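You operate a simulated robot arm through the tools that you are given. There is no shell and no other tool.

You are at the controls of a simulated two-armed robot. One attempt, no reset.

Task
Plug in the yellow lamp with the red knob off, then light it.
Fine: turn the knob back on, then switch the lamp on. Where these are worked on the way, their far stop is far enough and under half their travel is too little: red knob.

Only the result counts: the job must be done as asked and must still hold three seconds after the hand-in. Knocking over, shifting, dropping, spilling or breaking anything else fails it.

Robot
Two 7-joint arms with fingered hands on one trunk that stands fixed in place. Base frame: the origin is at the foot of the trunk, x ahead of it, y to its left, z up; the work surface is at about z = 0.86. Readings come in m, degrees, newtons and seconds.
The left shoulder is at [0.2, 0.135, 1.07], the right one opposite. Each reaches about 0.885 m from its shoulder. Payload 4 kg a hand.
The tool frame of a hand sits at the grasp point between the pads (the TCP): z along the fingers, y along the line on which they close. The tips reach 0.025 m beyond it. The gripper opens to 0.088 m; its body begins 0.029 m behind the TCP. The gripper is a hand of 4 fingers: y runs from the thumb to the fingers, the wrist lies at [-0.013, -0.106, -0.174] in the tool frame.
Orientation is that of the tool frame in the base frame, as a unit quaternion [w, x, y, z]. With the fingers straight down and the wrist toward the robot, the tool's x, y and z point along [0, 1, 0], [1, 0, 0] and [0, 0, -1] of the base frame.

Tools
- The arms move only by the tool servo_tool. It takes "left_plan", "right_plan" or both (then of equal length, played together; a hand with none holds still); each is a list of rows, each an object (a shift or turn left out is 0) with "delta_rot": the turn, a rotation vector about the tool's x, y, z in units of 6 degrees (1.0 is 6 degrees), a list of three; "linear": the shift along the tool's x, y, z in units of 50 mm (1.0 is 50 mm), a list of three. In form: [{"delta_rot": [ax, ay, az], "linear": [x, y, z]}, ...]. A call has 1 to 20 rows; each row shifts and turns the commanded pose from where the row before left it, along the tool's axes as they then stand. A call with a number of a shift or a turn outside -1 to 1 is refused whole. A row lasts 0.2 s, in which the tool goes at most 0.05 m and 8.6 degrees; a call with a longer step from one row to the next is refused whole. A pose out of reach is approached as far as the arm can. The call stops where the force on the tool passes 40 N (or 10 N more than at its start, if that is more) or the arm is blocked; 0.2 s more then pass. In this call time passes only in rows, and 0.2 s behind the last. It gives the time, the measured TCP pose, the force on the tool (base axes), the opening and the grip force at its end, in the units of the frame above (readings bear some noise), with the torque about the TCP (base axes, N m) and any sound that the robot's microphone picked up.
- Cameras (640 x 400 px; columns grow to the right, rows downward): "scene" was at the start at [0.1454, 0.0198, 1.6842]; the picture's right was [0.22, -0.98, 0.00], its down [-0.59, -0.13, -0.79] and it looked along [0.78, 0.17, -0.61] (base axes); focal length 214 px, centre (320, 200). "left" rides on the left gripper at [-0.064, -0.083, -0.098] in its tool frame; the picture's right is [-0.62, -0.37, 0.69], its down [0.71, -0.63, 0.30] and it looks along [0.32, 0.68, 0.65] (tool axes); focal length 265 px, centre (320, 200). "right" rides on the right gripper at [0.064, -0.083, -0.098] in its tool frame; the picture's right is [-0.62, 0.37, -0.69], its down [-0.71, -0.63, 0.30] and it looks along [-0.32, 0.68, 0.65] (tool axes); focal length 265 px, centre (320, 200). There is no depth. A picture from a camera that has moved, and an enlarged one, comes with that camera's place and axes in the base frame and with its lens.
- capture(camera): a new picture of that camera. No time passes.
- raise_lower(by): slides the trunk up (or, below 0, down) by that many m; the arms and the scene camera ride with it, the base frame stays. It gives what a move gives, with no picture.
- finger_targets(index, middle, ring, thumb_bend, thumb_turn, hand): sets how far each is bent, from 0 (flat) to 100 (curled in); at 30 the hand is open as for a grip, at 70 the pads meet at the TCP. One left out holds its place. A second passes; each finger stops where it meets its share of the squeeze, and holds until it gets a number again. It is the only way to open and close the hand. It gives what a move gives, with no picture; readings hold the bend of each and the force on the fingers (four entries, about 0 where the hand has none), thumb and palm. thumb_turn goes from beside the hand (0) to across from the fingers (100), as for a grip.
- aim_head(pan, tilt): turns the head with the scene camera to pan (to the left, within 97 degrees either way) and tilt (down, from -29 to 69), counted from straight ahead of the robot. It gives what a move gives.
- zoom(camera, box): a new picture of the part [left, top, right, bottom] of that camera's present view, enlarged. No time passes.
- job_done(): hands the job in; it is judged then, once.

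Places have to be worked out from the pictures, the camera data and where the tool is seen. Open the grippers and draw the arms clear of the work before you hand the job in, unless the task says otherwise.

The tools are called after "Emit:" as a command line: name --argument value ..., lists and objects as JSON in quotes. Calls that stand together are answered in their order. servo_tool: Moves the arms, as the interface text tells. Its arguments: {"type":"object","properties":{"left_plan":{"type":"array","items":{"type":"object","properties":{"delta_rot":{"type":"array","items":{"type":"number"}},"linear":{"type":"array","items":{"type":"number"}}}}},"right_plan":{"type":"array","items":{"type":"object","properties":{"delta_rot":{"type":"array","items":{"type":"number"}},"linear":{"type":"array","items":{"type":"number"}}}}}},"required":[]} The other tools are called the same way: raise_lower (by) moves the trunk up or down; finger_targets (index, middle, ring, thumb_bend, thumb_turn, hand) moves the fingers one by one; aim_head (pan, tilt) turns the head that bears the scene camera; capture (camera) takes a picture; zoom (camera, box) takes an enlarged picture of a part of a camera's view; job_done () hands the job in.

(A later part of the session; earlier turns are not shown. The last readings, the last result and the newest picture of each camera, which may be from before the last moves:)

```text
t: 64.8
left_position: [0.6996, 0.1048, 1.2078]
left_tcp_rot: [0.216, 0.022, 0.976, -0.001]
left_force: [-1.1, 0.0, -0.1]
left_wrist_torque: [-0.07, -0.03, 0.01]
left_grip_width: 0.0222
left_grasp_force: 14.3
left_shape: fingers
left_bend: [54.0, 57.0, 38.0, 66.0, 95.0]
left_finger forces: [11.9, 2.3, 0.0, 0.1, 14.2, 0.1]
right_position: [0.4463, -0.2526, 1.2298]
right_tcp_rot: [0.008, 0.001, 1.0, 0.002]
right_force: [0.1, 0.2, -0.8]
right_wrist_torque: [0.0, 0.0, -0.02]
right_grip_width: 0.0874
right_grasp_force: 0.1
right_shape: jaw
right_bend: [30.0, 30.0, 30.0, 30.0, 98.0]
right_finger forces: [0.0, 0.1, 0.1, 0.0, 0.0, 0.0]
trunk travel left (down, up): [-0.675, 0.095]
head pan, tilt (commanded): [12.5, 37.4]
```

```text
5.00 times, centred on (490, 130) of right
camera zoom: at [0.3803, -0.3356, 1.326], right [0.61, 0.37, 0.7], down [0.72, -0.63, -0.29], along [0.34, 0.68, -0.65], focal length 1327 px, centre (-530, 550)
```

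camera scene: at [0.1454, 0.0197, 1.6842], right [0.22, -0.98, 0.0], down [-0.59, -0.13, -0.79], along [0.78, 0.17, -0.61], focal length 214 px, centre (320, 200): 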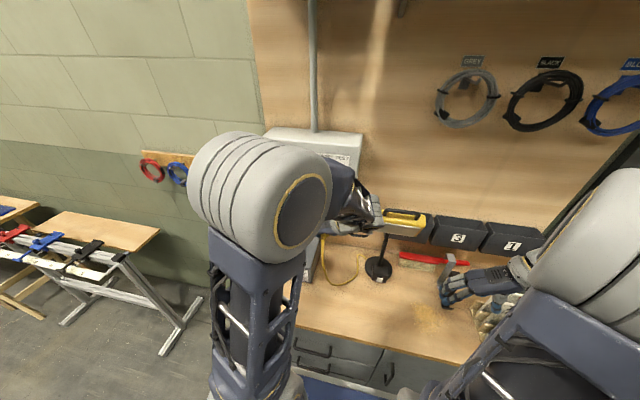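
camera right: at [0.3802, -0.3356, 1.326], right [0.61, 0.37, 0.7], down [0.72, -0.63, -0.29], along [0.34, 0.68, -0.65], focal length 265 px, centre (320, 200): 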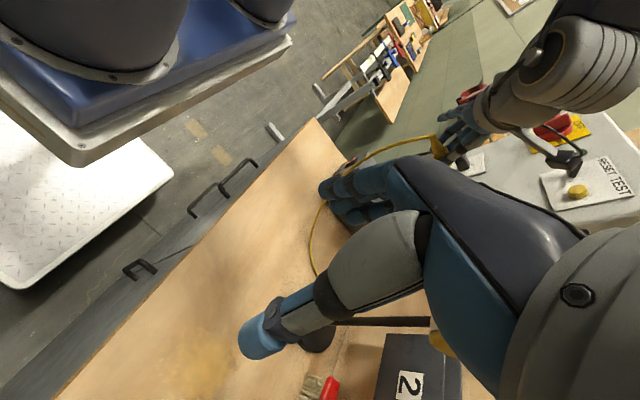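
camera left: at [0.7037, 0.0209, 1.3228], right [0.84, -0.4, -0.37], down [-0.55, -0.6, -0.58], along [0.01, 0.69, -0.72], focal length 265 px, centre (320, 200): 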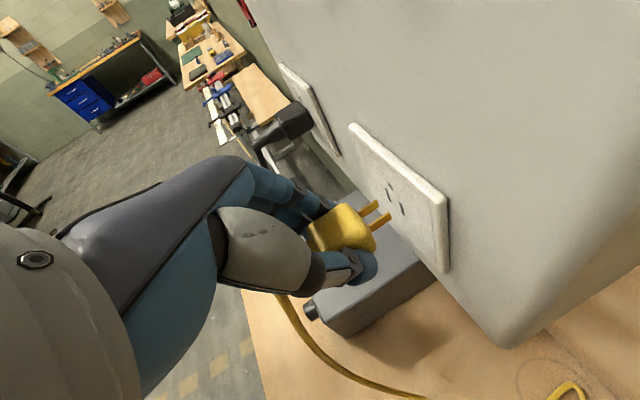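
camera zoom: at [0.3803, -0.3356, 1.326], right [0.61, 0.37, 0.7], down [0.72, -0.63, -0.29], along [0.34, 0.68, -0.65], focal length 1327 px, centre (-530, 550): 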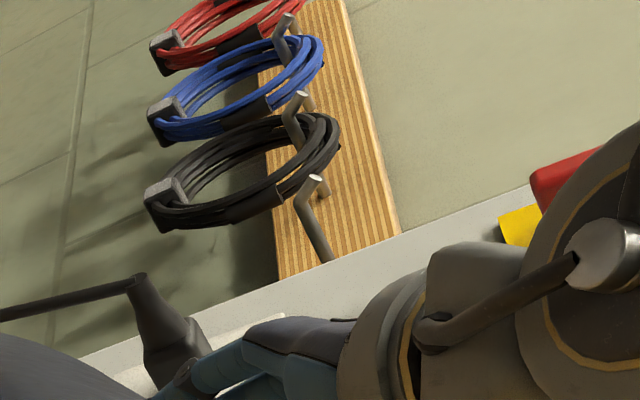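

Emit:
zoom --camera "left" --box '[380, 196, 416, 226]'

Emit:
zoom --camera "left" --box '[345, 190, 385, 222]'

```text
13.33 times, centred on (398, 211) of left
camera zoom: at [0.7137, 0.0206, 1.3231], right [0.84, -0.4, -0.37], down [-0.55, -0.6, -0.58], along [0.01, 0.69, -0.72], focal length 3539 px, centre (-720, 53)
```

zoom: 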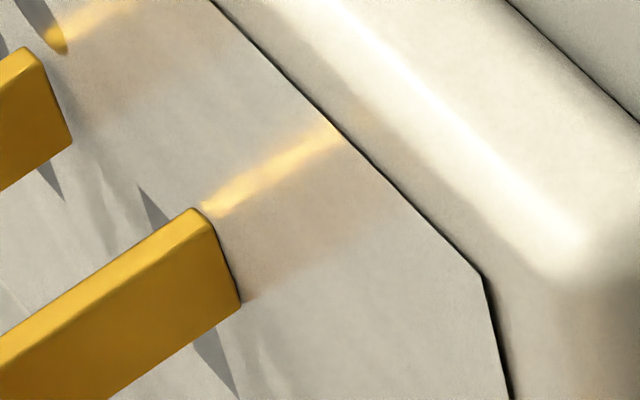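

```text
12.50 times, centred on (365, 206) of left
camera zoom: at [0.7137, 0.0206, 1.3231], right [0.84, -0.4, -0.37], down [-0.55, -0.6, -0.58], along [0.01, 0.69, -0.72], focal length 3318 px, centre (-242, 125)
```

zoom: 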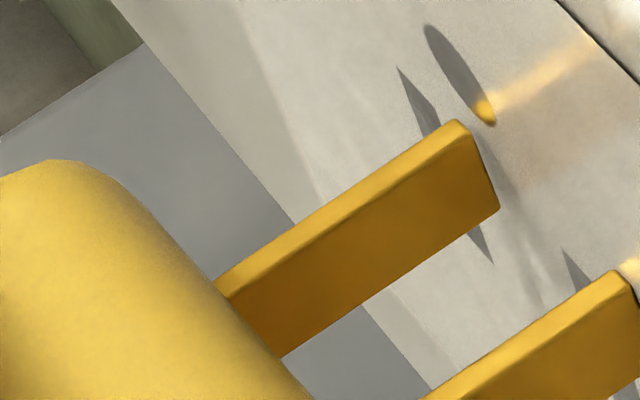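

The close-ups suggest the plug must go about 6 mm left and 8–9 mm down, with a small roll and yaw trim. I back off 4 mm, then shift and rotate accordingly.

Emit:
servo_tool --left_plan '[{"linear": [0.072, -0.003, -0.034]}, {"linear": [0.043, 0.059, 0.086], "delta_rot": [-0.277, -0.057, 0.26]}, {"linear": [0.043, 0.059, 0.086], "delta_rot": [-0.277, -0.057, 0.26]}]'

Emit:
zoom --camera "left" --box '[345, 165, 425, 230]'

Emit:
capture --camera "left"

```text
t: 65.6
left_position: [0.6962, 0.111, 1.2001]
left_tcp_rot: [0.223, 0.042, 0.973, 0.034]
left_force: [-0.1, -0.5, -0.4]
left_wrist_torque: [0.02, -0.02, 0.01]
left_grip_width: 0.0217
left_grasp_force: 14.2
left_shape: fingers
left_bend: [54.0, 57.0, 38.0, 66.0, 95.0]
left_finger forces: [11.9, 2.3, 0.0, 0.0, 14.2, 0.1]
right_position: [0.4463, -0.2521, 1.2293]
right_tcp_rot: [0.008, 0.001, 1.0, 0.001]
right_force: [-1.1, -1.4, -0.7]
right_wrist_torque: [-0.03, -0.03, 0.02]
right_grip_width: 0.0877
right_grasp_force: 0.1
right_shape: jaw
right_bend: [30.0, 30.0, 30.0, 30.0, 98.0]
right_finger forces: [0.0, 0.0, 0.0, 0.0, 0.0, 0.1]
trunk travel left (down, up): [-0.675, 0.095]
head pan, tilt (commanded): [12.5, 37.4]
```

```text
6.15 times, centred on (385, 198) of left
camera zoom: at [0.7061, 0.0184, 1.3078], right [0.83, -0.39, -0.39], down [-0.55, -0.54, -0.63], along [0.04, 0.74, -0.67], focal length 1633 px, centre (-80, 215)
```

zoom: 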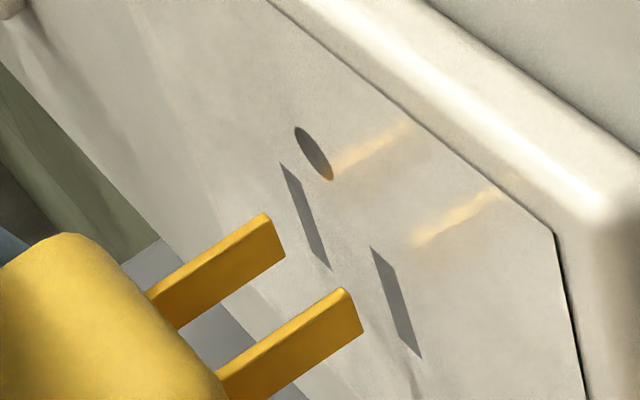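

```text
taken
camera left: at [0.7061, 0.0184, 1.3078], right [0.83, -0.39, -0.39], down [-0.55, -0.54, -0.63], along [0.04, 0.74, -0.67], focal length 265 px, centre (320, 200)
```

left: 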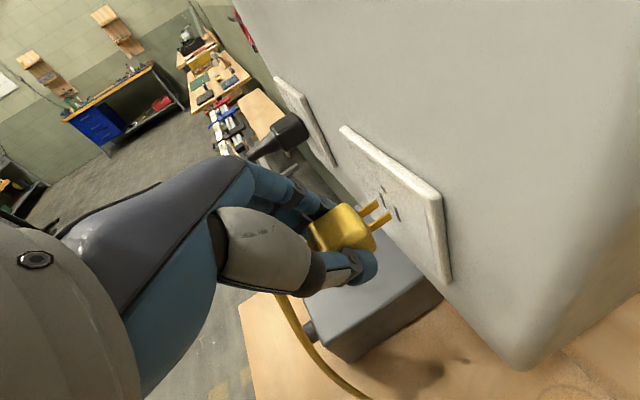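

Using the mirror reflection of the prongs in the plate, both blades should land in the slots, though slightly high; the gap is about 3.7 mm. I shift down 1.5 mm and advance to near contact.

Emit:
servo_tool --left_plan '[{"linear": [0.013, -0.003, 0.027]}, {"linear": [-0.027, 0.002, 0.013]}, {"linear": [-0.027, 0.002, 0.013]}]'

Emit:
zoom --camera "left" --box '[350, 175, 415, 225]'

```text
t: 66.4
left_position: [0.6985, 0.1102, 1.1969]
left_tcp_rot: [0.222, 0.042, 0.974, 0.033]
left_force: [-0.3, -0.8, -0.3]
left_wrist_torque: [0.03, 0.0, -0.01]
left_grip_width: 0.0219
left_grasp_force: 14.2
left_shape: fingers
left_bend: [54.0, 57.0, 38.0, 66.0, 95.0]
left_finger forces: [12.0, 2.4, 0.0, 0.1, 14.3, 0.1]
right_position: [0.4458, -0.254, 1.2283]
right_tcp_rot: [0.008, 0.001, 1.0, 0.002]
right_force: [-0.7, -0.1, -0.1]
right_wrist_torque: [-0.02, 0.01, -0.01]
right_grip_width: 0.0876
right_grasp_force: 0.0
right_shape: jaw
right_bend: [30.0, 30.0, 30.0, 30.0, 98.0]
right_finger forces: [0.0, 0.0, 0.0, 0.1, 0.0, 0.0]
trunk travel left (down, up): [-0.675, 0.095]
head pan, tilt (commanded): [12.5, 37.4]
```

```text
8.00 times, centred on (382, 200) of left
camera zoom: at [0.7091, 0.0182, 1.3055], right [0.83, -0.39, -0.39], down [-0.55, -0.54, -0.63], along [0.04, 0.74, -0.67], focal length 2123 px, centre (-180, 200)
```

zoom: 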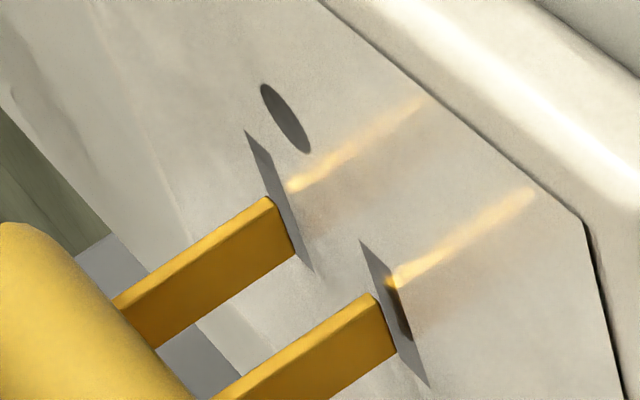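

Nearly there: the blades are a touch low on the left side (roll) with about 0.9 mm gap. I trim roll a few degrees and raise slightly.

Emit:
servo_tool --left_plan '[{"linear": [-0.006, 0.005, -0.012], "delta_rot": [-0.5, 0.03, 0.42]}]'

Emit:
zoom --camera "left" --box '[350, 175, 415, 225]'

```text
t: 66.8
left_position: [0.6994, 0.1108, 1.1976]
left_tcp_rot: [0.222, 0.058, 0.971, 0.063]
left_force: [0.3, -0.5, -0.7]
left_wrist_torque: [-0.02, -0.02, 0.03]
left_grip_width: 0.0221
left_grasp_force: 14.0
left_shape: fingers
left_bend: [54.0, 57.0, 38.0, 66.0, 95.0]
left_finger forces: [12.0, 2.3, 0.0, 0.1, 14.2, 0.0]
right_position: [0.4466, -0.2528, 1.2295]
right_tcp_rot: [0.008, 0.002, 1.0, 0.001]
right_force: [-0.5, -0.1, 0.0]
right_wrist_torque: [-0.01, 0.03, -0.02]
right_grip_width: 0.0877
right_grasp_force: 0.1
right_shape: jaw
right_bend: [30.0, 30.0, 30.0, 30.0, 98.0]
right_finger forces: [0.0, 0.0, 0.1, 0.1, 0.0, 0.0]
trunk travel left (down, up): [-0.675, 0.095]
head pan, tilt (commanded): [12.5, 37.4]
```

```text
8.00 times, centred on (382, 200) of left
camera zoom: at [0.7076, 0.0113, 1.2998], right [0.83, -0.38, -0.41], down [-0.56, -0.49, -0.67], along [0.05, 0.78, -0.62], focal length 2123 px, centre (-180, 200)
```

zoom: 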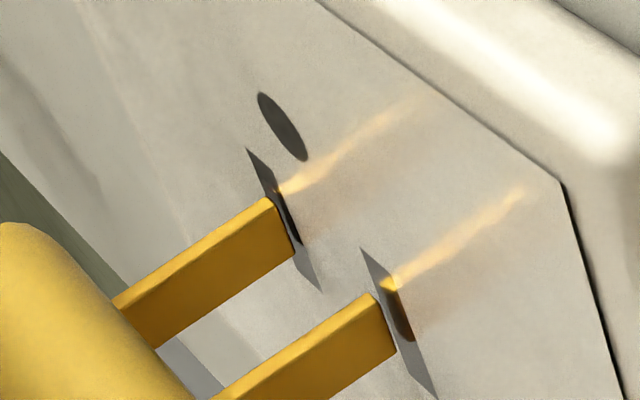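

The blades are now centred on the slots in height and laterally, with under 1 mm gap. I push straight in, 3 mm in small steps.

Emit:
servo_tool --left_plan '[{"linear": [-0.0179, 0.0017, 0.0088]}, {"linear": [-0.0179, 0.0017, 0.0088]}, {"linear": [-0.0179, 0.0017, 0.0088]}]'

Emit:
zoom --camera "left" --box '[350, 175, 415, 225]'

```text
t: 67.6
left_position: [0.7023, 0.1118, 1.1976]
left_tcp_rot: [0.221, 0.058, 0.971, 0.064]
left_force: [0.3, 0.7, -0.9]
left_wrist_torque: [0.0, 0.02, -0.01]
left_grip_width: 0.0215
left_grasp_force: 14.2
left_shape: fingers
left_bend: [54.0, 57.0, 38.0, 66.0, 95.0]
left_finger forces: [11.9, 2.3, 0.0, 0.0, 14.2, 0.0]
right_position: [0.4458, -0.2531, 1.2289]
right_tcp_rot: [0.008, 0.001, 1.0, 0.002]
right_force: [-0.4, -0.7, -0.4]
right_wrist_torque: [0.0, -0.02, 0.0]
right_grip_width: 0.0874
right_grasp_force: 0.0
right_shape: jaw
right_bend: [30.0, 30.0, 30.0, 30.0, 98.0]
right_finger forces: [0.1, 0.1, 0.1, 0.0, 0.0, 0.0]
trunk travel left (down, up): [-0.675, 0.095]
head pan, tilt (commanded): [12.5, 37.4]
```

```text
8.00 times, centred on (382, 200) of left
camera zoom: at [0.7103, 0.0111, 1.2997], right [0.83, -0.38, -0.41], down [-0.56, -0.49, -0.67], along [0.05, 0.78, -0.62], focal length 2123 px, centre (-180, 200)
```

zoom: 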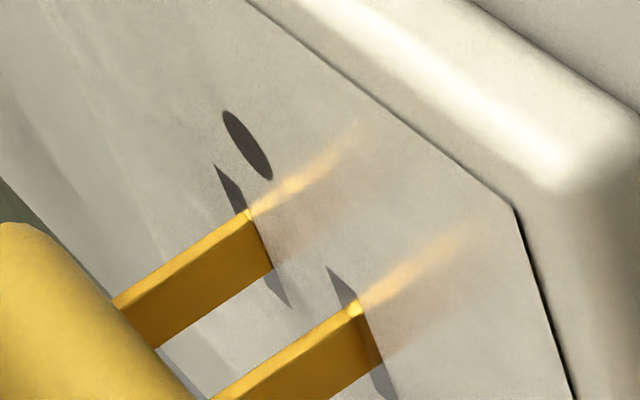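

The prongs are entering the slots without resistance. I keep pushing straight in, monitoring forces.

Emit:
servo_tool --left_plan '[{"linear": [-0.0179, 0.0017, 0.0088]}, {"linear": [-0.0179, 0.0017, 0.0088]}, {"linear": [-0.0179, 0.0017, 0.0088]}, {"linear": [-0.0179, 0.0017, 0.0088]}, {"linear": [-0.0179, 0.0017, 0.0088]}]'

Emit:
zoom --camera "left" --box '[340, 175, 415, 230]'

```text
t: 68.8
left_position: [0.7085, 0.1118, 1.1979]
left_tcp_rot: [0.221, 0.058, 0.971, 0.064]
left_force: [-0.4, -0.3, -1.9]
left_wrist_torque: [0.01, 0.0, 0.0]
left_grip_width: 0.022
left_grasp_force: 13.9
left_shape: fingers
left_bend: [54.0, 57.0, 38.0, 66.0, 95.0]
left_finger forces: [12.0, 2.3, 0.0, 0.0, 14.2, 0.0]
right_position: [0.4465, -0.2534, 1.229]
right_tcp_rot: [0.008, 0.001, 1.0, 0.002]
right_force: [0.5, 0.0, 0.2]
right_wrist_torque: [0.0, 0.01, -0.01]
right_grip_width: 0.0877
right_grasp_force: 0.0
right_shape: jaw
right_bend: [30.0, 30.0, 30.0, 30.0, 98.0]
right_finger forces: [0.1, 0.0, 0.1, 0.0, 0.0, 0.0]
trunk travel left (down, up): [-0.675, 0.095]
head pan, tilt (commanded): [12.5, 37.4]
```

```text
7.27 times, centred on (378, 202) of left
camera zoom: at [0.7154, 0.0112, 1.2999], right [0.83, -0.38, -0.41], down [-0.56, -0.49, -0.67], along [0.05, 0.78, -0.62], focal length 1930 px, centre (-98, 182)
```

zoom: 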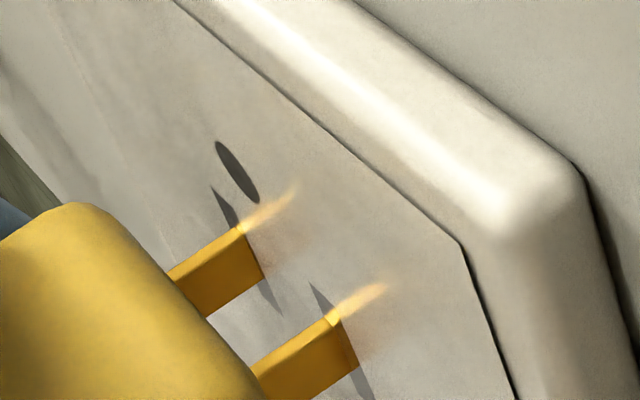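

About half inserted, still no binding. I continue until the plug face seats.

Emit:
servo_tool --left_plan '[{"linear": [-0.0179, 0.0017, 0.0088]}, {"linear": [-0.0179, 0.0017, 0.0088]}, {"linear": [-0.0179, 0.0017, 0.0088]}, {"linear": [-0.0179, 0.0017, 0.0088]}, {"linear": [-0.0179, 0.0017, 0.0088]}]'

Emit:
zoom --camera "left" --box '[340, 175, 415, 230]'

Emit:
capture --camera "left"

```text
t: 70.0
left_position: [0.7115, 0.112, 1.1979]
left_tcp_rot: [0.222, 0.058, 0.971, 0.064]
left_force: [0.1, -0.4, -0.7]
left_wrist_torque: [0.03, 0.0, 0.0]
left_grip_width: 0.0219
left_grasp_force: 14.7
left_shape: fingers
left_bend: [54.0, 57.0, 38.0, 66.0, 95.0]
left_finger forces: [11.8, 2.2, 0.0, 0.0, 14.2, 0.0]
right_position: [0.4473, -0.2527, 1.2289]
right_tcp_rot: [0.008, 0.001, 1.0, 0.002]
right_force: [-0.3, 0.0, 0.1]
right_wrist_torque: [0.01, -0.01, -0.01]
right_grip_width: 0.0881
right_grasp_force: 0.1
right_shape: jaw
right_bend: [30.0, 30.0, 30.0, 30.0, 98.0]
right_finger forces: [0.0, 0.0, 0.0, 0.1, 0.1, 0.0]
trunk travel left (down, up): [-0.675, 0.095]
head pan, tilt (commanded): [12.5, 37.4]
```

```text
7.27 times, centred on (378, 202) of left
camera zoom: at [0.7204, 0.0114, 1.3], right [0.83, -0.38, -0.41], down [-0.56, -0.49, -0.67], along [0.05, 0.78, -0.62], focal length 1930 px, centre (-98, 182)
```

zoom: 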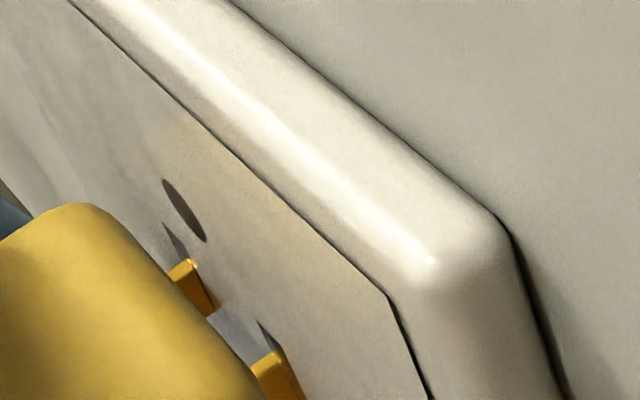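

```text
taken
camera left: at [0.7204, 0.0114, 1.3], right [0.83, -0.38, -0.41], down [-0.56, -0.49, -0.67], along [0.05, 0.78, -0.62], focal length 265 px, centre (320, 200)
```

left: 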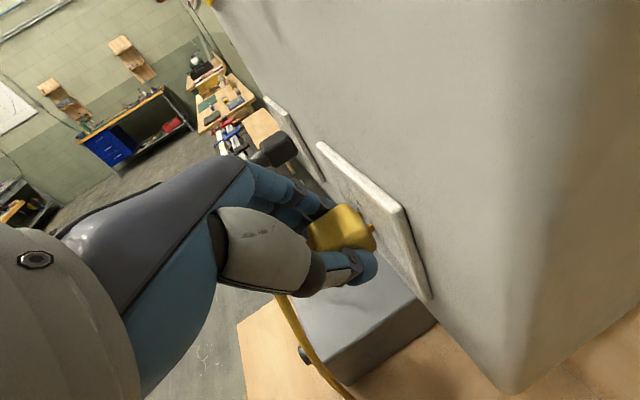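

Roughly 2 mm of blade still shows. I push on in small steps until the face seats against the plate.

Emit:
servo_tool --left_plan '[{"linear": [-0.0179, 0.0017, 0.0088]}, {"linear": [-0.0179, 0.0017, 0.0088]}, {"linear": [-0.0179, 0.0017, 0.0088]}]'

Emit:
zoom --camera "left" --box '[320, 175, 400, 245]'

```text
t: 70.8
left_position: [0.715, 0.1104, 1.1981]
left_tcp_rot: [0.222, 0.057, 0.971, 0.064]
left_force: [-1.1, -0.1, -0.4]
left_wrist_torque: [0.01, 0.03, 0.06]
left_grip_width: 0.0215
left_grasp_force: 14.9
left_shape: fingers
left_bend: [54.0, 57.0, 38.0, 66.0, 95.0]
left_finger forces: [11.8, 2.3, 0.0, 0.0, 14.4, 0.1]
right_position: [0.4457, -0.2533, 1.2295]
right_tcp_rot: [0.008, 0.001, 1.0, 0.002]
right_force: [0.0, -0.6, 0.6]
right_wrist_torque: [0.02, 0.01, 0.01]
right_grip_width: 0.0878
right_grasp_force: 0.2
right_shape: jaw
right_bend: [30.0, 30.0, 30.0, 30.0, 98.0]
right_finger forces: [0.1, 0.0, 0.0, 0.0, 0.0, 0.1]
trunk travel left (down, up): [-0.675, 0.095]
head pan, tilt (commanded): [12.5, 37.4]
```

```text
5.71 times, centred on (360, 210) of left
camera zoom: at [0.7234, 0.0112, 1.3005], right [0.83, -0.38, -0.41], down [-0.56, -0.49, -0.67], along [0.05, 0.78, -0.62], focal length 1517 px, centre (91, 143)
```

zoom: 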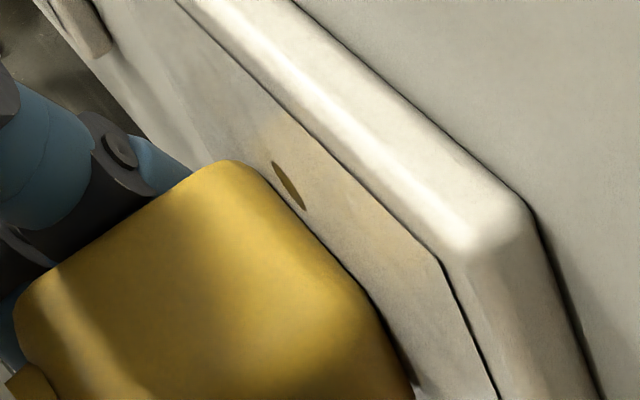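

The blades are fully hidden. I press a bit more to feel it seat.

Emit:
servo_tool --left_plan '[{"linear": [-0.0179, 0.0017, 0.0088]}, {"linear": [-0.0179, 0.0017, 0.0088]}]'

Emit:
zoom --camera "left" --box '[320, 175, 400, 245]'

```text
t: 71.4
left_position: [0.7168, 0.1107, 1.1982]
left_tcp_rot: [0.221, 0.058, 0.971, 0.064]
left_force: [-7.9, -2.5, -1.0]
left_wrist_torque: [-0.08, 0.13, 0.1]
left_grip_width: 0.022
left_grasp_force: 14.1
left_shape: fingers
left_bend: [54.0, 57.0, 38.0, 66.0, 96.0]
left_finger forces: [11.5, 2.0, 0.0, 0.1, 15.3, 0.0]
right_position: [0.4457, -0.2537, 1.2286]
right_tcp_rot: [0.008, 0.0, 1.0, 0.001]
right_force: [0.5, -0.8, 0.1]
right_wrist_torque: [-0.02, 0.02, 0.0]
right_grip_width: 0.0877
right_grasp_force: 0.2
right_shape: jaw
right_bend: [30.0, 30.0, 30.0, 30.0, 98.0]
right_finger forces: [0.0, 0.1, 0.0, 0.0, 0.0, 0.0]
trunk travel left (down, up): [-0.675, 0.095]
head pan, tilt (commanded): [12.5, 37.4]
heard: snap
```

```text
5.71 times, centred on (360, 210) of left
camera zoom: at [0.7248, 0.0111, 1.3005], right [0.83, -0.38, -0.41], down [-0.56, -0.49, -0.67], along [0.05, 0.78, -0.62], focal length 1517 px, centre (91, 143)
```

zoom: 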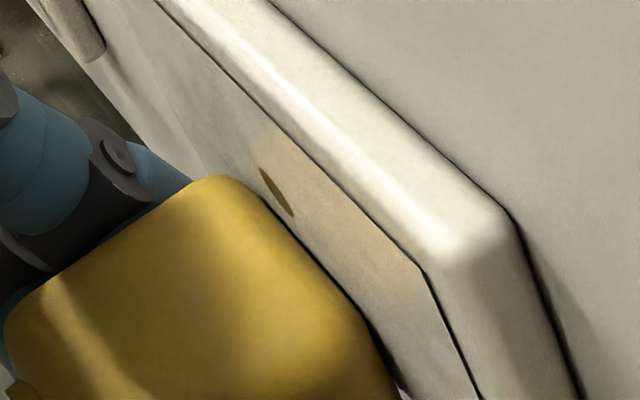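

A snap was heard with about 8 N of push: the plug is seated. I open the hand to release it.

Emit:
finger_targets --hand "left" --index 32 --middle 32 --ring 30 --thumb_bend 35

Emit:
capture --camera "left"

```text
t: 72.4
left_position: [0.7169, 0.1118, 1.2001]
left_tcp_rot: [0.221, 0.057, 0.972, 0.064]
left_force: [0.4, 0.7, 0.3]
left_wrist_torque: [0.03, -0.02, 0.02]
left_grip_width: 0.077
left_grasp_force: 0.1
left_shape: fingers
left_bend: [32.0, 32.0, 30.0, 35.0, 97.0]
left_finger forces: [0.0, 0.0, 0.0, 0.0, 0.0, 0.0]
right_position: [0.4459, -0.2524, 1.2297]
right_tcp_rot: [0.008, 0.001, 1.0, 0.002]
right_force: [-0.3, 0.0, 0.4]
right_wrist_torque: [0.01, 0.01, 0.01]
right_grip_width: 0.0877
right_grasp_force: 0.0
right_shape: jaw
right_bend: [30.0, 30.0, 30.0, 30.0, 98.0]
right_finger forces: [0.0, 0.0, 0.0, 0.0, 0.1, 0.1]
trunk travel left (down, up): [-0.675, 0.095]
head pan, tilt (commanded): [12.5, 37.4]
```

```text
taken
camera left: at [0.7254, 0.0113, 1.3006], right [0.83, -0.38, -0.41], down [-0.56, -0.49, -0.67], along [0.05, 0.78, -0.62], focal length 265 px, centre (320, 200)
```

left: 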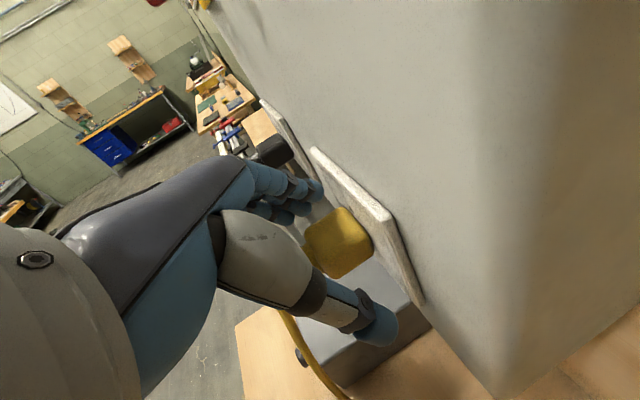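

The plug stays in the outlet and the fingers are clear. I retreat straight back along −x, then further away.

Emit:
servo_tool --left_plan '[{"linear": [0.179, -0.017, -0.088]}, {"linear": [0.268, -0.025, -0.132]}, {"linear": [0.357, -0.034, -0.175]}, {"linear": [0.536, -0.051, -0.263]}, {"linear": [0.536, -0.051, -0.263]}]'

Emit:
capture --camera "left"

Emit:
capture --camera "scene"

```text
t: 73.6
left_position: [0.6113, 0.1111, 1.1986]
left_tcp_rot: [0.221, 0.057, 0.971, 0.064]
left_force: [0.2, -0.5, 0.1]
left_wrist_torque: [0.0, 0.0, 0.0]
left_grip_width: 0.077
left_grasp_force: 0.1
left_shape: fingers
left_bend: [32.0, 32.0, 30.0, 35.0, 97.0]
left_finger forces: [0.0, 0.0, 0.0, 0.1, 0.0, 0.1]
right_position: [0.446, -0.2517, 1.2287]
right_tcp_rot: [0.008, 0.001, 1.0, 0.001]
right_force: [0.6, -0.3, 0.2]
right_wrist_torque: [-0.01, -0.04, 0.0]
right_grip_width: 0.0877
right_grasp_force: 0.1
right_shape: jaw
right_bend: [30.0, 30.0, 30.0, 30.0, 98.0]
right_finger forces: [0.0, 0.1, 0.0, 0.1, 0.0, 0.0]
trunk travel left (down, up): [-0.675, 0.095]
head pan, tilt (commanded): [12.5, 37.4]
```

```text
taken
camera left: at [0.62, 0.0117, 1.301], right [0.83, -0.38, -0.41], down [-0.56, -0.49, -0.67], along [0.05, 0.78, -0.62], focal length 265 px, centre (320, 200)
```

left: 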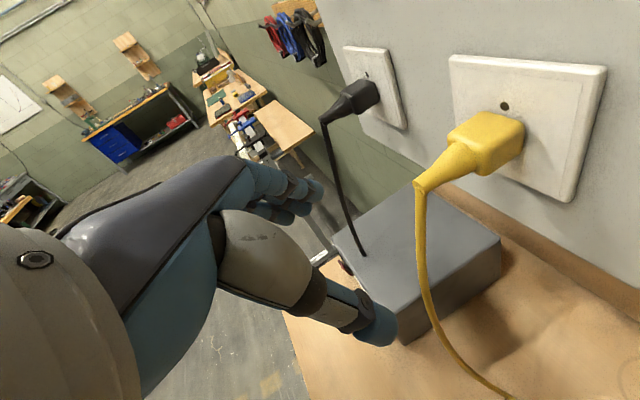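

```text
taken
camera scene: at [0.1458, 0.0197, 1.6841], right [0.22, -0.98, 0.0], down [-0.59, -0.13, -0.79], along [0.78, 0.17, -0.61], focal length 214 px, centre (320, 200)
```

scene: 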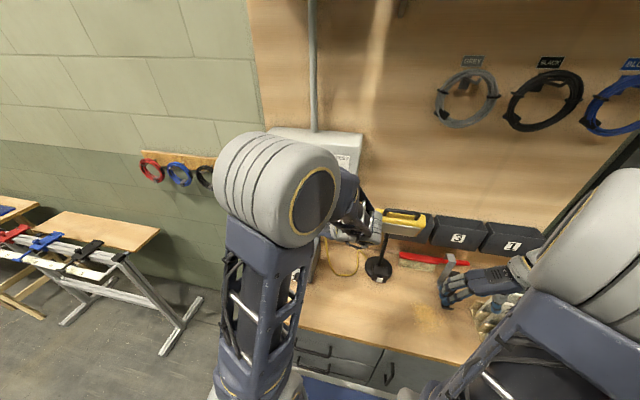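

The yellow plug stands in the outlet with its cable slack. Now I bring the left hand back, up and left toward the knob and re-level it to point at the panel.

Emit:
servo_tool --left_plan '[{"linear": [0.064, 0.53, -0.6]}, {"linear": [0.064, 0.53, -0.6]}, {"linear": [0.064, 0.53, -0.6]}, {"linear": [0.064, 0.53, -0.6]}, {"linear": [0.064, 0.53, -0.6]}]'

Emit:
servo_tool --left_plan '[{"delta_rot": [0.006, -0.889, -0.144]}, {"delta_rot": [0.006, -0.889, -0.144]}, {"delta_rot": [0.006, -0.889, -0.144]}, {"delta_rot": [0.006, -0.889, -0.144]}, {"delta_rot": [0.006, -0.889, -0.144]}, {"delta_rot": [0.006, -0.889, -0.144]}, {"delta_rot": [0.006, -0.889, -0.144]}, {"delta_rot": [0.006, -0.889, -0.144]}, {"delta_rot": [0.006, -0.889, -0.144]}, {"delta_rot": [0.006, -0.889, -0.144]}, {"delta_rot": [0.006, -0.889, -0.144]}, {"delta_rot": [0.006, -0.889, -0.144]}]'

Emit:
capture --camera "left"

Emit:
capture --camera "scene"

```text
t: 74.8
left_position: [0.5442, 0.2298, 1.3455]
left_tcp_rot: [0.22, 0.058, 0.972, 0.063]
left_force: [0.8, -0.5, 1.1]
left_wrist_torque: [-0.01, 0.0, 0.03]
left_grip_width: 0.0773
left_grasp_force: 0.1
left_shape: fingers
left_bend: [32.0, 32.0, 30.0, 35.0, 97.0]
left_finger forces: [0.0, 0.0, 0.0, 0.0, 0.0, 0.1]
right_position: [0.4467, -0.2532, 1.2284]
right_tcp_rot: [0.008, 0.001, 1.0, 0.002]
right_force: [0.5, 0.1, 0.4]
right_wrist_torque: [0.02, 0.03, 0.01]
right_grip_width: 0.0876
right_grasp_force: 0.1
right_shape: jaw
right_bend: [30.0, 30.0, 30.0, 30.0, 98.0]
right_finger forces: [0.1, 0.0, 0.0, 0.0, 0.0, 0.0]
trunk travel left (down, up): [-0.675, 0.095]
head pan, tilt (commanded): [12.5, 37.4]
```

```text
t: 77.4
left_position: [0.5921, 0.2261, 1.3897]
left_tcp_rot: [0.706, 0.0, 0.709, 0.0]
left_force: [-0.3, 0.3, -0.3]
left_wrist_torque: [0.0, -0.02, 0.05]
left_grip_width: 0.0772
left_grasp_force: 0.0
left_shape: fingers
left_bend: [32.0, 32.0, 30.0, 35.0, 97.0]
left_finger forces: [0.0, 0.0, 0.0, 0.0, 0.1, 0.1]
left hand out of reach, approached as far as the arm can: row 7, 8, 9, 10, 11, 12
right_position: [0.446, -0.2532, 1.2293]
right_tcp_rot: [0.008, 0.001, 1.0, 0.002]
right_force: [-0.1, -0.2, -0.4]
right_wrist_torque: [-0.02, -0.01, -0.01]
right_grip_width: 0.0878
right_grasp_force: 0.0
right_shape: jaw
right_bend: [30.0, 30.0, 30.0, 30.0, 98.0]
right_finger forces: [0.1, 0.1, 0.0, 0.1, 0.0, 0.0]
trunk travel left (down, up): [-0.675, 0.095]
head pan, tilt (commanded): [12.5, 37.4]
```

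```text
taken
camera left: at [0.4936, 0.1427, 1.4531], right [0.7, -0.37, 0.62], down [0.3, -0.63, -0.72], along [0.65, 0.68, -0.33], focal length 265 px, centre (320, 200)
```

left: 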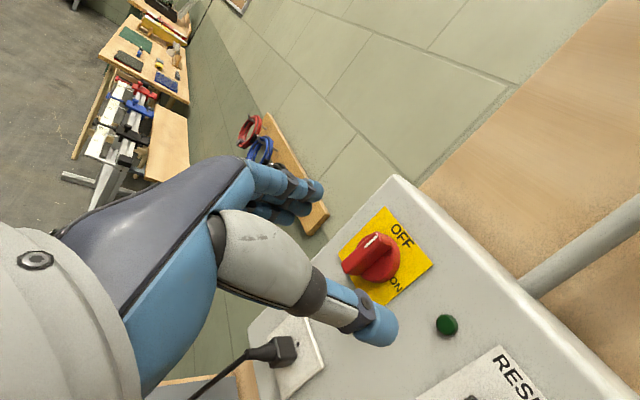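

```text
taken
camera scene: at [0.1453, 0.0198, 1.6842], right [0.22, -0.98, 0.0], down [-0.59, -0.13, -0.79], along [0.78, 0.17, -0.61], focal length 214 px, centre (320, 200)
```

scene: 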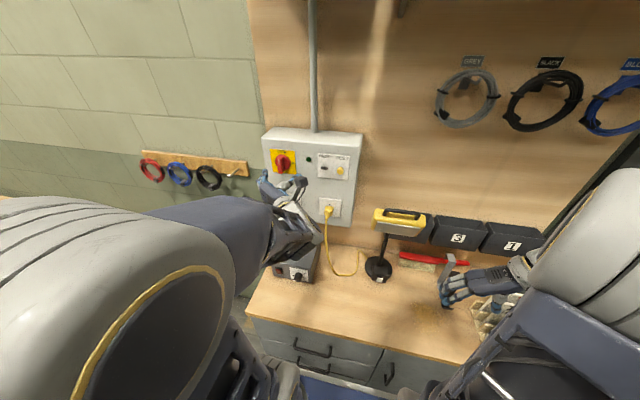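

The left hand is level and square to the panel again, and the scene view confirms the yellow plug in the outlet. I move in front of the knob and test the clockwise roll in free space first.

Emit:
servo_tool --left_plan '[{"linear": [0.265, 0.495, 0.08]}, {"linear": [0.265, 0.495, 0.08]}]'

Emit:
servo_tool --left_plan '[{"delta_rot": [0, 0, 1]}, {"delta_rot": [0, 0, 1]}, {"delta_rot": [0, 0, 1]}, {"delta_rot": [0, 0, 1]}, {"delta_rot": [0, 0, 1]}, {"delta_rot": [0, 0, 1]}, {"delta_rot": [0, 0, 1]}, {"delta_rot": [0, 0, 1]}, {"delta_rot": [0, 0, 1]}, {"delta_rot": [0, 0, 1]}, {"delta_rot": [0, 0, 1]}, {"delta_rot": [0, 0, 1]}, {"delta_rot": [0, 0, 1]}, {"delta_rot": [0, 0, 1]}, {"delta_rot": [0, 0, 1]}, {"delta_rot": [0, 0, 1]}]'

Emit:
zoom --camera "scene" --box '[250, 130, 410, 300]'

```text
t: 78.0
left_position: [0.6053, 0.2757, 1.3658]
left_tcp_rot: [0.706, 0.001, 0.708, 0.001]
left_force: [0.4, 0.9, 0.2]
left_wrist_torque: [0.01, -0.03, -0.01]
left_grip_width: 0.077
left_grasp_force: 0.0
left_shape: fingers
left_bend: [32.0, 32.0, 30.0, 35.0, 97.0]
left_finger forces: [0.0, 0.0, 0.0, 0.1, 0.1, 0.0]
left hand out of reach, approached as far as the arm can: row 1
right_position: [0.4466, -0.2531, 1.2292]
right_tcp_rot: [0.008, 0.001, 1.0, 0.001]
right_force: [0.0, -0.3, 0.6]
right_wrist_torque: [-0.01, -0.02, 0.01]
right_grip_width: 0.0876
right_grasp_force: 0.0
right_shape: jaw
right_bend: [30.0, 30.0, 30.0, 30.0, 98.0]
right_finger forces: [0.0, 0.0, 0.1, 0.0, 0.1, 0.0]
trunk travel left (down, up): [-0.675, 0.095]
head pan, tilt (commanded): [12.5, 37.4]
```

```text
t: 81.4
left_position: [0.6202, 0.279, 1.3742]
left_tcp_rot: [0.471, 0.527, 0.473, 0.525]
left_force: [0.5, -0.5, -0.5]
left_wrist_torque: [0.0, 0.0, -0.06]
left_grip_width: 0.077
left_grasp_force: 0.1
left_shape: fingers
left_bend: [32.0, 32.0, 30.0, 35.0, 97.0]
left_finger forces: [0.0, 0.1, 0.0, 0.0, 0.0, 0.0]
left hand out of reach, approached as far as the arm can: row 1, 2, 3, 5
right_position: [0.4466, -0.2538, 1.2302]
right_tcp_rot: [0.008, 0.001, 1.0, 0.002]
right_force: [-0.4, -0.1, -0.4]
right_wrist_torque: [-0.01, -0.02, 0.0]
right_grip_width: 0.088
right_grasp_force: 0.0
right_shape: jaw
right_bend: [30.0, 30.0, 30.0, 30.0, 98.0]
right_finger forces: [0.0, 0.0, 0.0, 0.0, 0.0, 0.0]
trunk travel left (down, up): [-0.675, 0.095]
head pan, tilt (commanded): [12.5, 37.4]
```

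```text
2.35 times, centred on (330, 215) of scene
camera zoom: at [0.1455, 0.0197, 1.6841], right [0.22, -0.98, 0.0], down [-0.59, -0.13, -0.79], along [0.78, 0.17, -0.61], focal length 505 px, centre (296, 165)
```

zoom: 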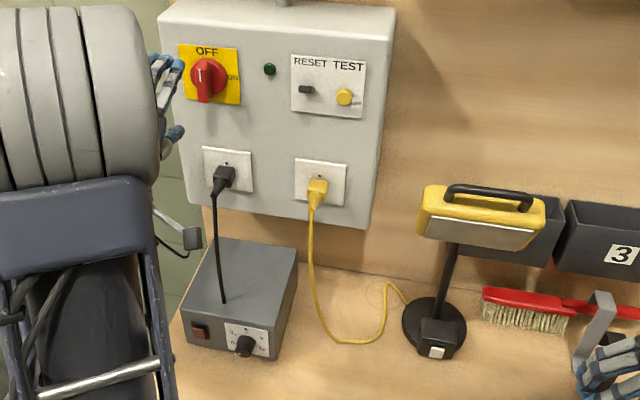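

The roll is reachable, with small clipping only at its start. I roll back, re-centre closer in, and check the path is clean there.

Emit:
servo_tool --left_plan '[{"delta_rot": [0, 0, -1]}, {"delta_rot": [0, 0, -1]}, {"delta_rot": [0, 0, -1]}, {"delta_rot": [0, 0, -1]}, {"delta_rot": [0, 0, -1]}, {"delta_rot": [0, 0, -1]}, {"delta_rot": [0, 0, -1]}, {"delta_rot": [0, 0, -1]}, {"delta_rot": [0, 0, -1]}, {"delta_rot": [0, 0, -1]}, {"delta_rot": [0, 0, -1]}, {"delta_rot": [0, 0, -1]}, {"delta_rot": [0, 0, -1]}, {"delta_rot": [0, 0, -1]}, {"delta_rot": [0, 0, -1]}, {"delta_rot": [0, 0, -1]}]'

Emit:
capture --camera "left"

```text
t: 84.8
left_position: [0.6209, 0.279, 1.3726]
left_tcp_rot: [0.706, -0.001, 0.709, 0.0]
left_force: [0.2, 0.5, -0.2]
left_wrist_torque: [-0.01, -0.01, -0.01]
left_grip_width: 0.0772
left_grasp_force: 0.0
left_shape: fingers
left_bend: [32.0, 32.0, 30.0, 35.0, 97.0]
left_finger forces: [0.0, 0.0, 0.0, 0.0, 0.0, 0.0]
right_position: [0.4463, -0.2537, 1.2289]
right_tcp_rot: [0.007, 0.001, 1.0, 0.002]
right_force: [-0.1, -0.2, -0.6]
right_wrist_torque: [0.01, 0.03, -0.03]
right_grip_width: 0.0878
right_grasp_force: 0.0
right_shape: jaw
right_bend: [30.0, 30.0, 30.0, 30.0, 98.0]
right_finger forces: [0.0, 0.0, 0.0, 0.0, 0.0, 0.0]
trunk travel left (down, up): [-0.675, 0.095]
head pan, tilt (commanded): [12.5, 37.4]
```

```text
taken
camera left: at [0.5233, 0.1961, 1.4371], right [0.7, -0.37, 0.62], down [0.3, -0.63, -0.72], along [0.65, 0.68, -0.33], focal length 265 px, centre (320, 200)
```

left: 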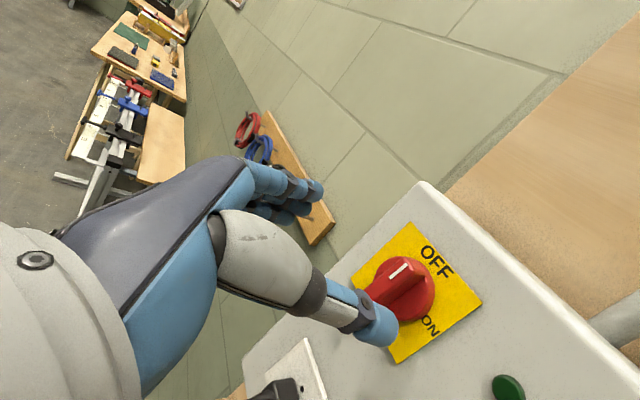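

The path is clean now. I move in so the fingers straddle the vertical bar, matching the pose at which I released it.

Emit:
servo_tool --left_plan '[{"linear": [0.09, -0.035, 0.4]}, {"linear": [0.09, -0.035, 0.4]}, {"linear": [0, 0, 0.4]}, {"linear": [0, 0, 0.34]}]'

Emit:
capture --camera "left"

Emit:
zoom --camera "scene" --box '[236, 135, 316, 215]'

```text
t: 85.8
left_position: [0.6985, 0.2747, 1.3637]
left_tcp_rot: [0.705, 0.0, 0.709, 0.001]
left_force: [-0.1, -0.4, -0.5]
left_wrist_torque: [0.0, 0.05, 0.03]
left_grip_width: 0.0771
left_grasp_force: 0.0
left_shape: fingers
left_bend: [32.0, 32.0, 30.0, 35.0, 97.0]
left_finger forces: [0.0, 0.0, 0.1, 0.0, 0.0, 0.0]
right_position: [0.4456, -0.2525, 1.2288]
right_tcp_rot: [0.007, 0.001, 1.0, 0.002]
right_force: [-0.6, -0.4, 0.2]
right_wrist_torque: [0.0, -0.02, 0.02]
right_grip_width: 0.0875
right_grasp_force: 0.1
right_shape: jaw
right_bend: [30.0, 30.0, 30.0, 30.0, 98.0]
right_finger forces: [0.1, 0.0, 0.0, 0.1, 0.0, 0.1]
trunk travel left (down, up): [-0.675, 0.095]
head pan, tilt (commanded): [12.5, 37.4]
```

```text
taken
camera left: at [0.6, 0.1923, 1.4276], right [0.7, -0.37, 0.62], down [0.3, -0.63, -0.72], along [0.65, 0.68, -0.33], focal length 265 px, centre (320, 200)
```

left: 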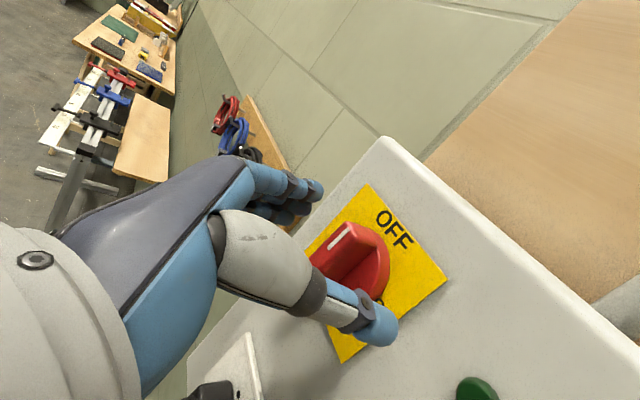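

```text
5.00 times, centred on (276, 175) of scene
camera zoom: at [0.1453, 0.0198, 1.6842], right [0.22, -0.98, 0.0], down [-0.59, -0.13, -0.79], along [0.78, 0.17, -0.61], focal length 1072 px, centre (540, 325)
```

zoom: 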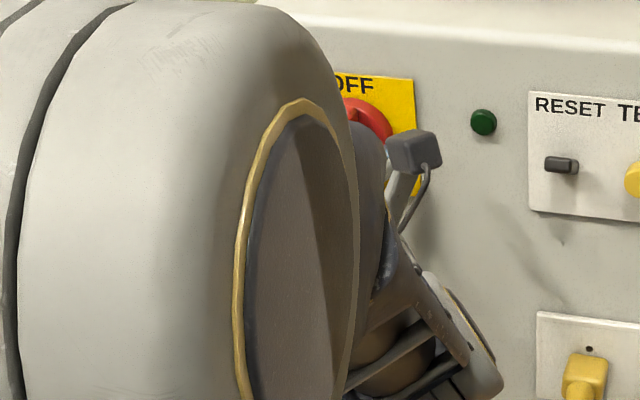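

The view matches the release pose. I close on the bar.

Emit:
finger_targets --hand "left" --index 68 --middle 68 --ring 68 --thumb_bend 68

Emit:
capture --camera "left"

```text
t: 86.8
left_position: [0.6969, 0.2759, 1.3639]
left_tcp_rot: [0.706, 0.0, 0.708, 0.001]
left_force: [2.6, 7.7, -0.1]
left_wrist_torque: [0.09, -0.04, 0.16]
left_grip_width: 0.0105
left_grasp_force: 5.6
left_shape: fingers
left_bend: [63.0, 64.0, 64.0, 66.0, 97.0]
left_finger forces: [3.2, 3.5, 3.4, 0.0, 1.4, 0.0]
right_position: [0.4466, -0.2526, 1.2279]
right_tcp_rot: [0.007, 0.001, 1.0, 0.001]
right_force: [-0.4, 0.3, -0.3]
right_wrist_torque: [-0.01, 0.01, 0.02]
right_grip_width: 0.0877
right_grasp_force: 0.1
right_shape: jaw
right_bend: [30.0, 30.0, 30.0, 30.0, 98.0]
right_finger forces: [0.0, 0.1, 0.1, 0.1, 0.0, 0.0]
trunk travel left (down, up): [-0.675, 0.095]
head pan, tilt (commanded): [12.5, 37.4]
```

```text
taken
camera left: at [0.6, 0.1935, 1.4275], right [0.7, -0.37, 0.62], down [0.3, -0.63, -0.72], along [0.65, 0.69, -0.33], focal length 265 px, centre (320, 200)
```

left: 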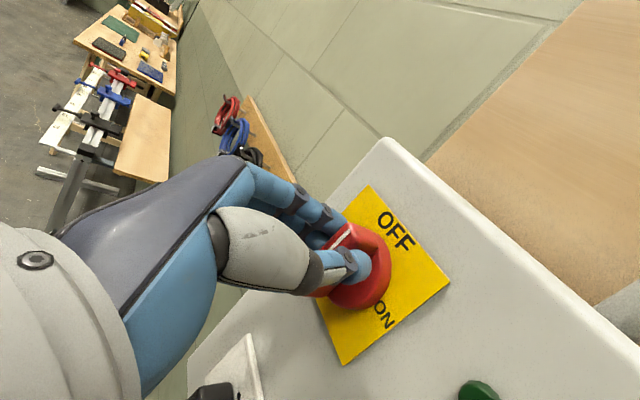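

Gripped. I turn clockwise about the knob axis toward ON, in stages.

Emit:
servo_tool --left_plan '[{"delta_rot": [0, 0, 1], "linear": [0.001, -0.023, 0]}, {"delta_rot": [0, 0, 1], "linear": [0.001, -0.023, 0]}, {"delta_rot": [0, 0, 1], "linear": [0.001, -0.023, 0]}, {"delta_rot": [0, 0, 1], "linear": [0.001, -0.023, 0]}, {"delta_rot": [0, 0, 1], "linear": [0.001, -0.023, 0]}]'

Emit:
capture --camera "left"

```text
t: 88.0
left_position: [0.6978, 0.2713, 1.3624]
left_tcp_rot: [0.681, 0.185, 0.684, 0.184]
left_force: [0.7, 12.4, -2.8]
left_wrist_torque: [-0.01, 0.07, 0.23]
left_grip_width: 0.011
left_grasp_force: 6.0
left_shape: fingers
left_bend: [61.0, 64.0, 65.0, 67.0, 98.0]
left_finger forces: [4.7, 3.7, 2.4, 0.0, 1.0, 0.0]
right_position: [0.4472, -0.2528, 1.2298]
right_tcp_rot: [0.007, 0.001, 1.0, 0.001]
right_force: [0.4, -0.3, -0.4]
right_wrist_torque: [0.0, -0.04, -0.01]
right_grip_width: 0.0877
right_grasp_force: 0.0
right_shape: jaw
right_bend: [30.0, 30.0, 30.0, 30.0, 98.0]
right_finger forces: [0.0, 0.0, 0.0, 0.1, 0.1, 0.1]
trunk travel left (down, up): [-0.675, 0.095]
head pan, tilt (commanded): [12.5, 37.4]
```

```text
taken
camera left: at [0.5999, 0.1671, 1.3756], right [0.7, -0.63, 0.35], down [0.3, -0.18, -0.94], along [0.65, 0.75, 0.06], focal length 265 px, centre (320, 200)
```

left: 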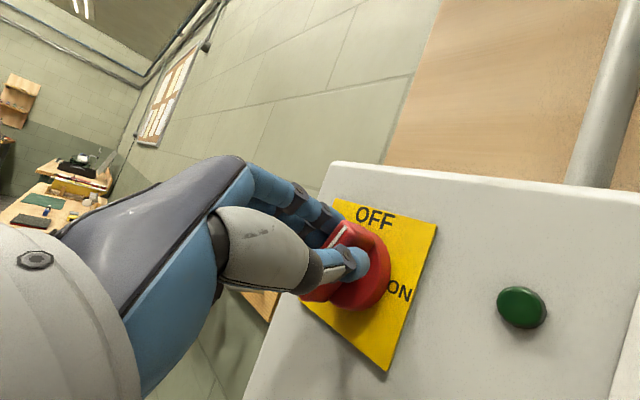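

The bar follows. I relieve the sideways load a little and continue to the ON stop.

Emit:
servo_tool --left_plan '[{"delta_rot": [0, 0, 1], "linear": [0.016, 0.003, 0]}, {"delta_rot": [0, 0, 1], "linear": [0.001, -0.023, 0]}, {"delta_rot": [0, 0, 1], "linear": [0.001, -0.023, 0]}, {"delta_rot": [0, 0, 1], "linear": [0.001, -0.023, 0]}, {"delta_rot": [0, 0, 1], "linear": [0.001, -0.023, 0]}, {"delta_rot": [0, 0, 1], "linear": [0.001, -0.023, 0]}, {"delta_rot": [0, 0, 1], "linear": [0.001, -0.023, 0]}, {"delta_rot": [0, 0, 1], "linear": [0.001, -0.023, 0]}, {"delta_rot": [0, 0, 1], "linear": [0.001, -0.023, 0]}, {"delta_rot": [0, 0, 1], "linear": [0.001, -0.023, 0]}]'

Emit:
capture --camera "left"

Emit:
capture --camera "scene"

```text
t: 90.2
left_position: [0.6972, 0.2647, 1.3537]
left_tcp_rot: [0.498, 0.502, 0.5, 0.5]
left_force: [0.1, 5.8, 5.8]
left_wrist_torque: [-0.03, -0.15, 0.12]
left_grip_width: 0.0112
left_grasp_force: 4.5
left_shape: fingers
left_bend: [62.0, 65.0, 67.0, 67.0, 97.0]
left_finger forces: [4.6, 2.6, 1.0, 0.0, 1.2, 0.1]
right_position: [0.4469, -0.2536, 1.2281]
right_tcp_rot: [0.008, 0.001, 1.0, 0.002]
right_force: [-0.8, -0.5, -0.2]
right_wrist_torque: [0.0, 0.0, -0.01]
right_grip_width: 0.0877
right_grasp_force: 0.1
right_shape: jaw
right_bend: [30.0, 30.0, 30.0, 30.0, 98.0]
right_finger forces: [0.0, 0.1, 0.1, 0.0, 0.0, 0.0]
trunk travel left (down, up): [-0.675, 0.095]
head pan, tilt (commanded): [12.5, 37.4]
```

```text
taken
camera left: at [0.5996, 0.2029, 1.2695], right [0.69, -0.62, -0.37], down [0.3, 0.72, -0.63], along [0.66, 0.32, 0.68], focal length 265 px, centre (320, 200)
```

left: 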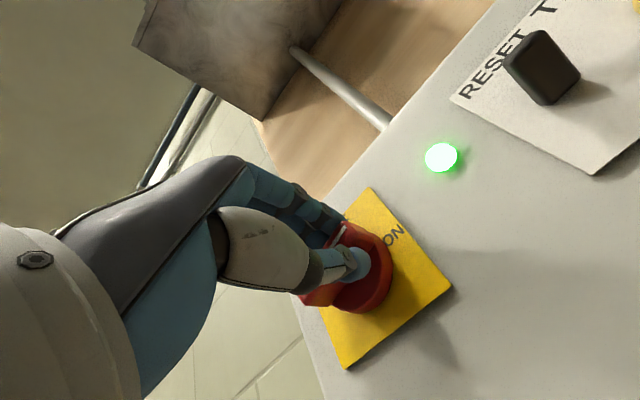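

```text
taken
camera scene: at [0.1453, 0.0199, 1.6842], right [0.22, -0.98, 0.0], down [-0.59, -0.13, -0.79], along [0.78, 0.17, -0.61], focal length 214 px, centre (320, 200)
```

scene: 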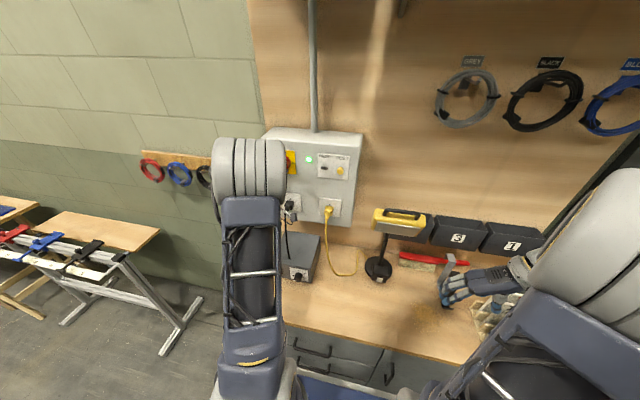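

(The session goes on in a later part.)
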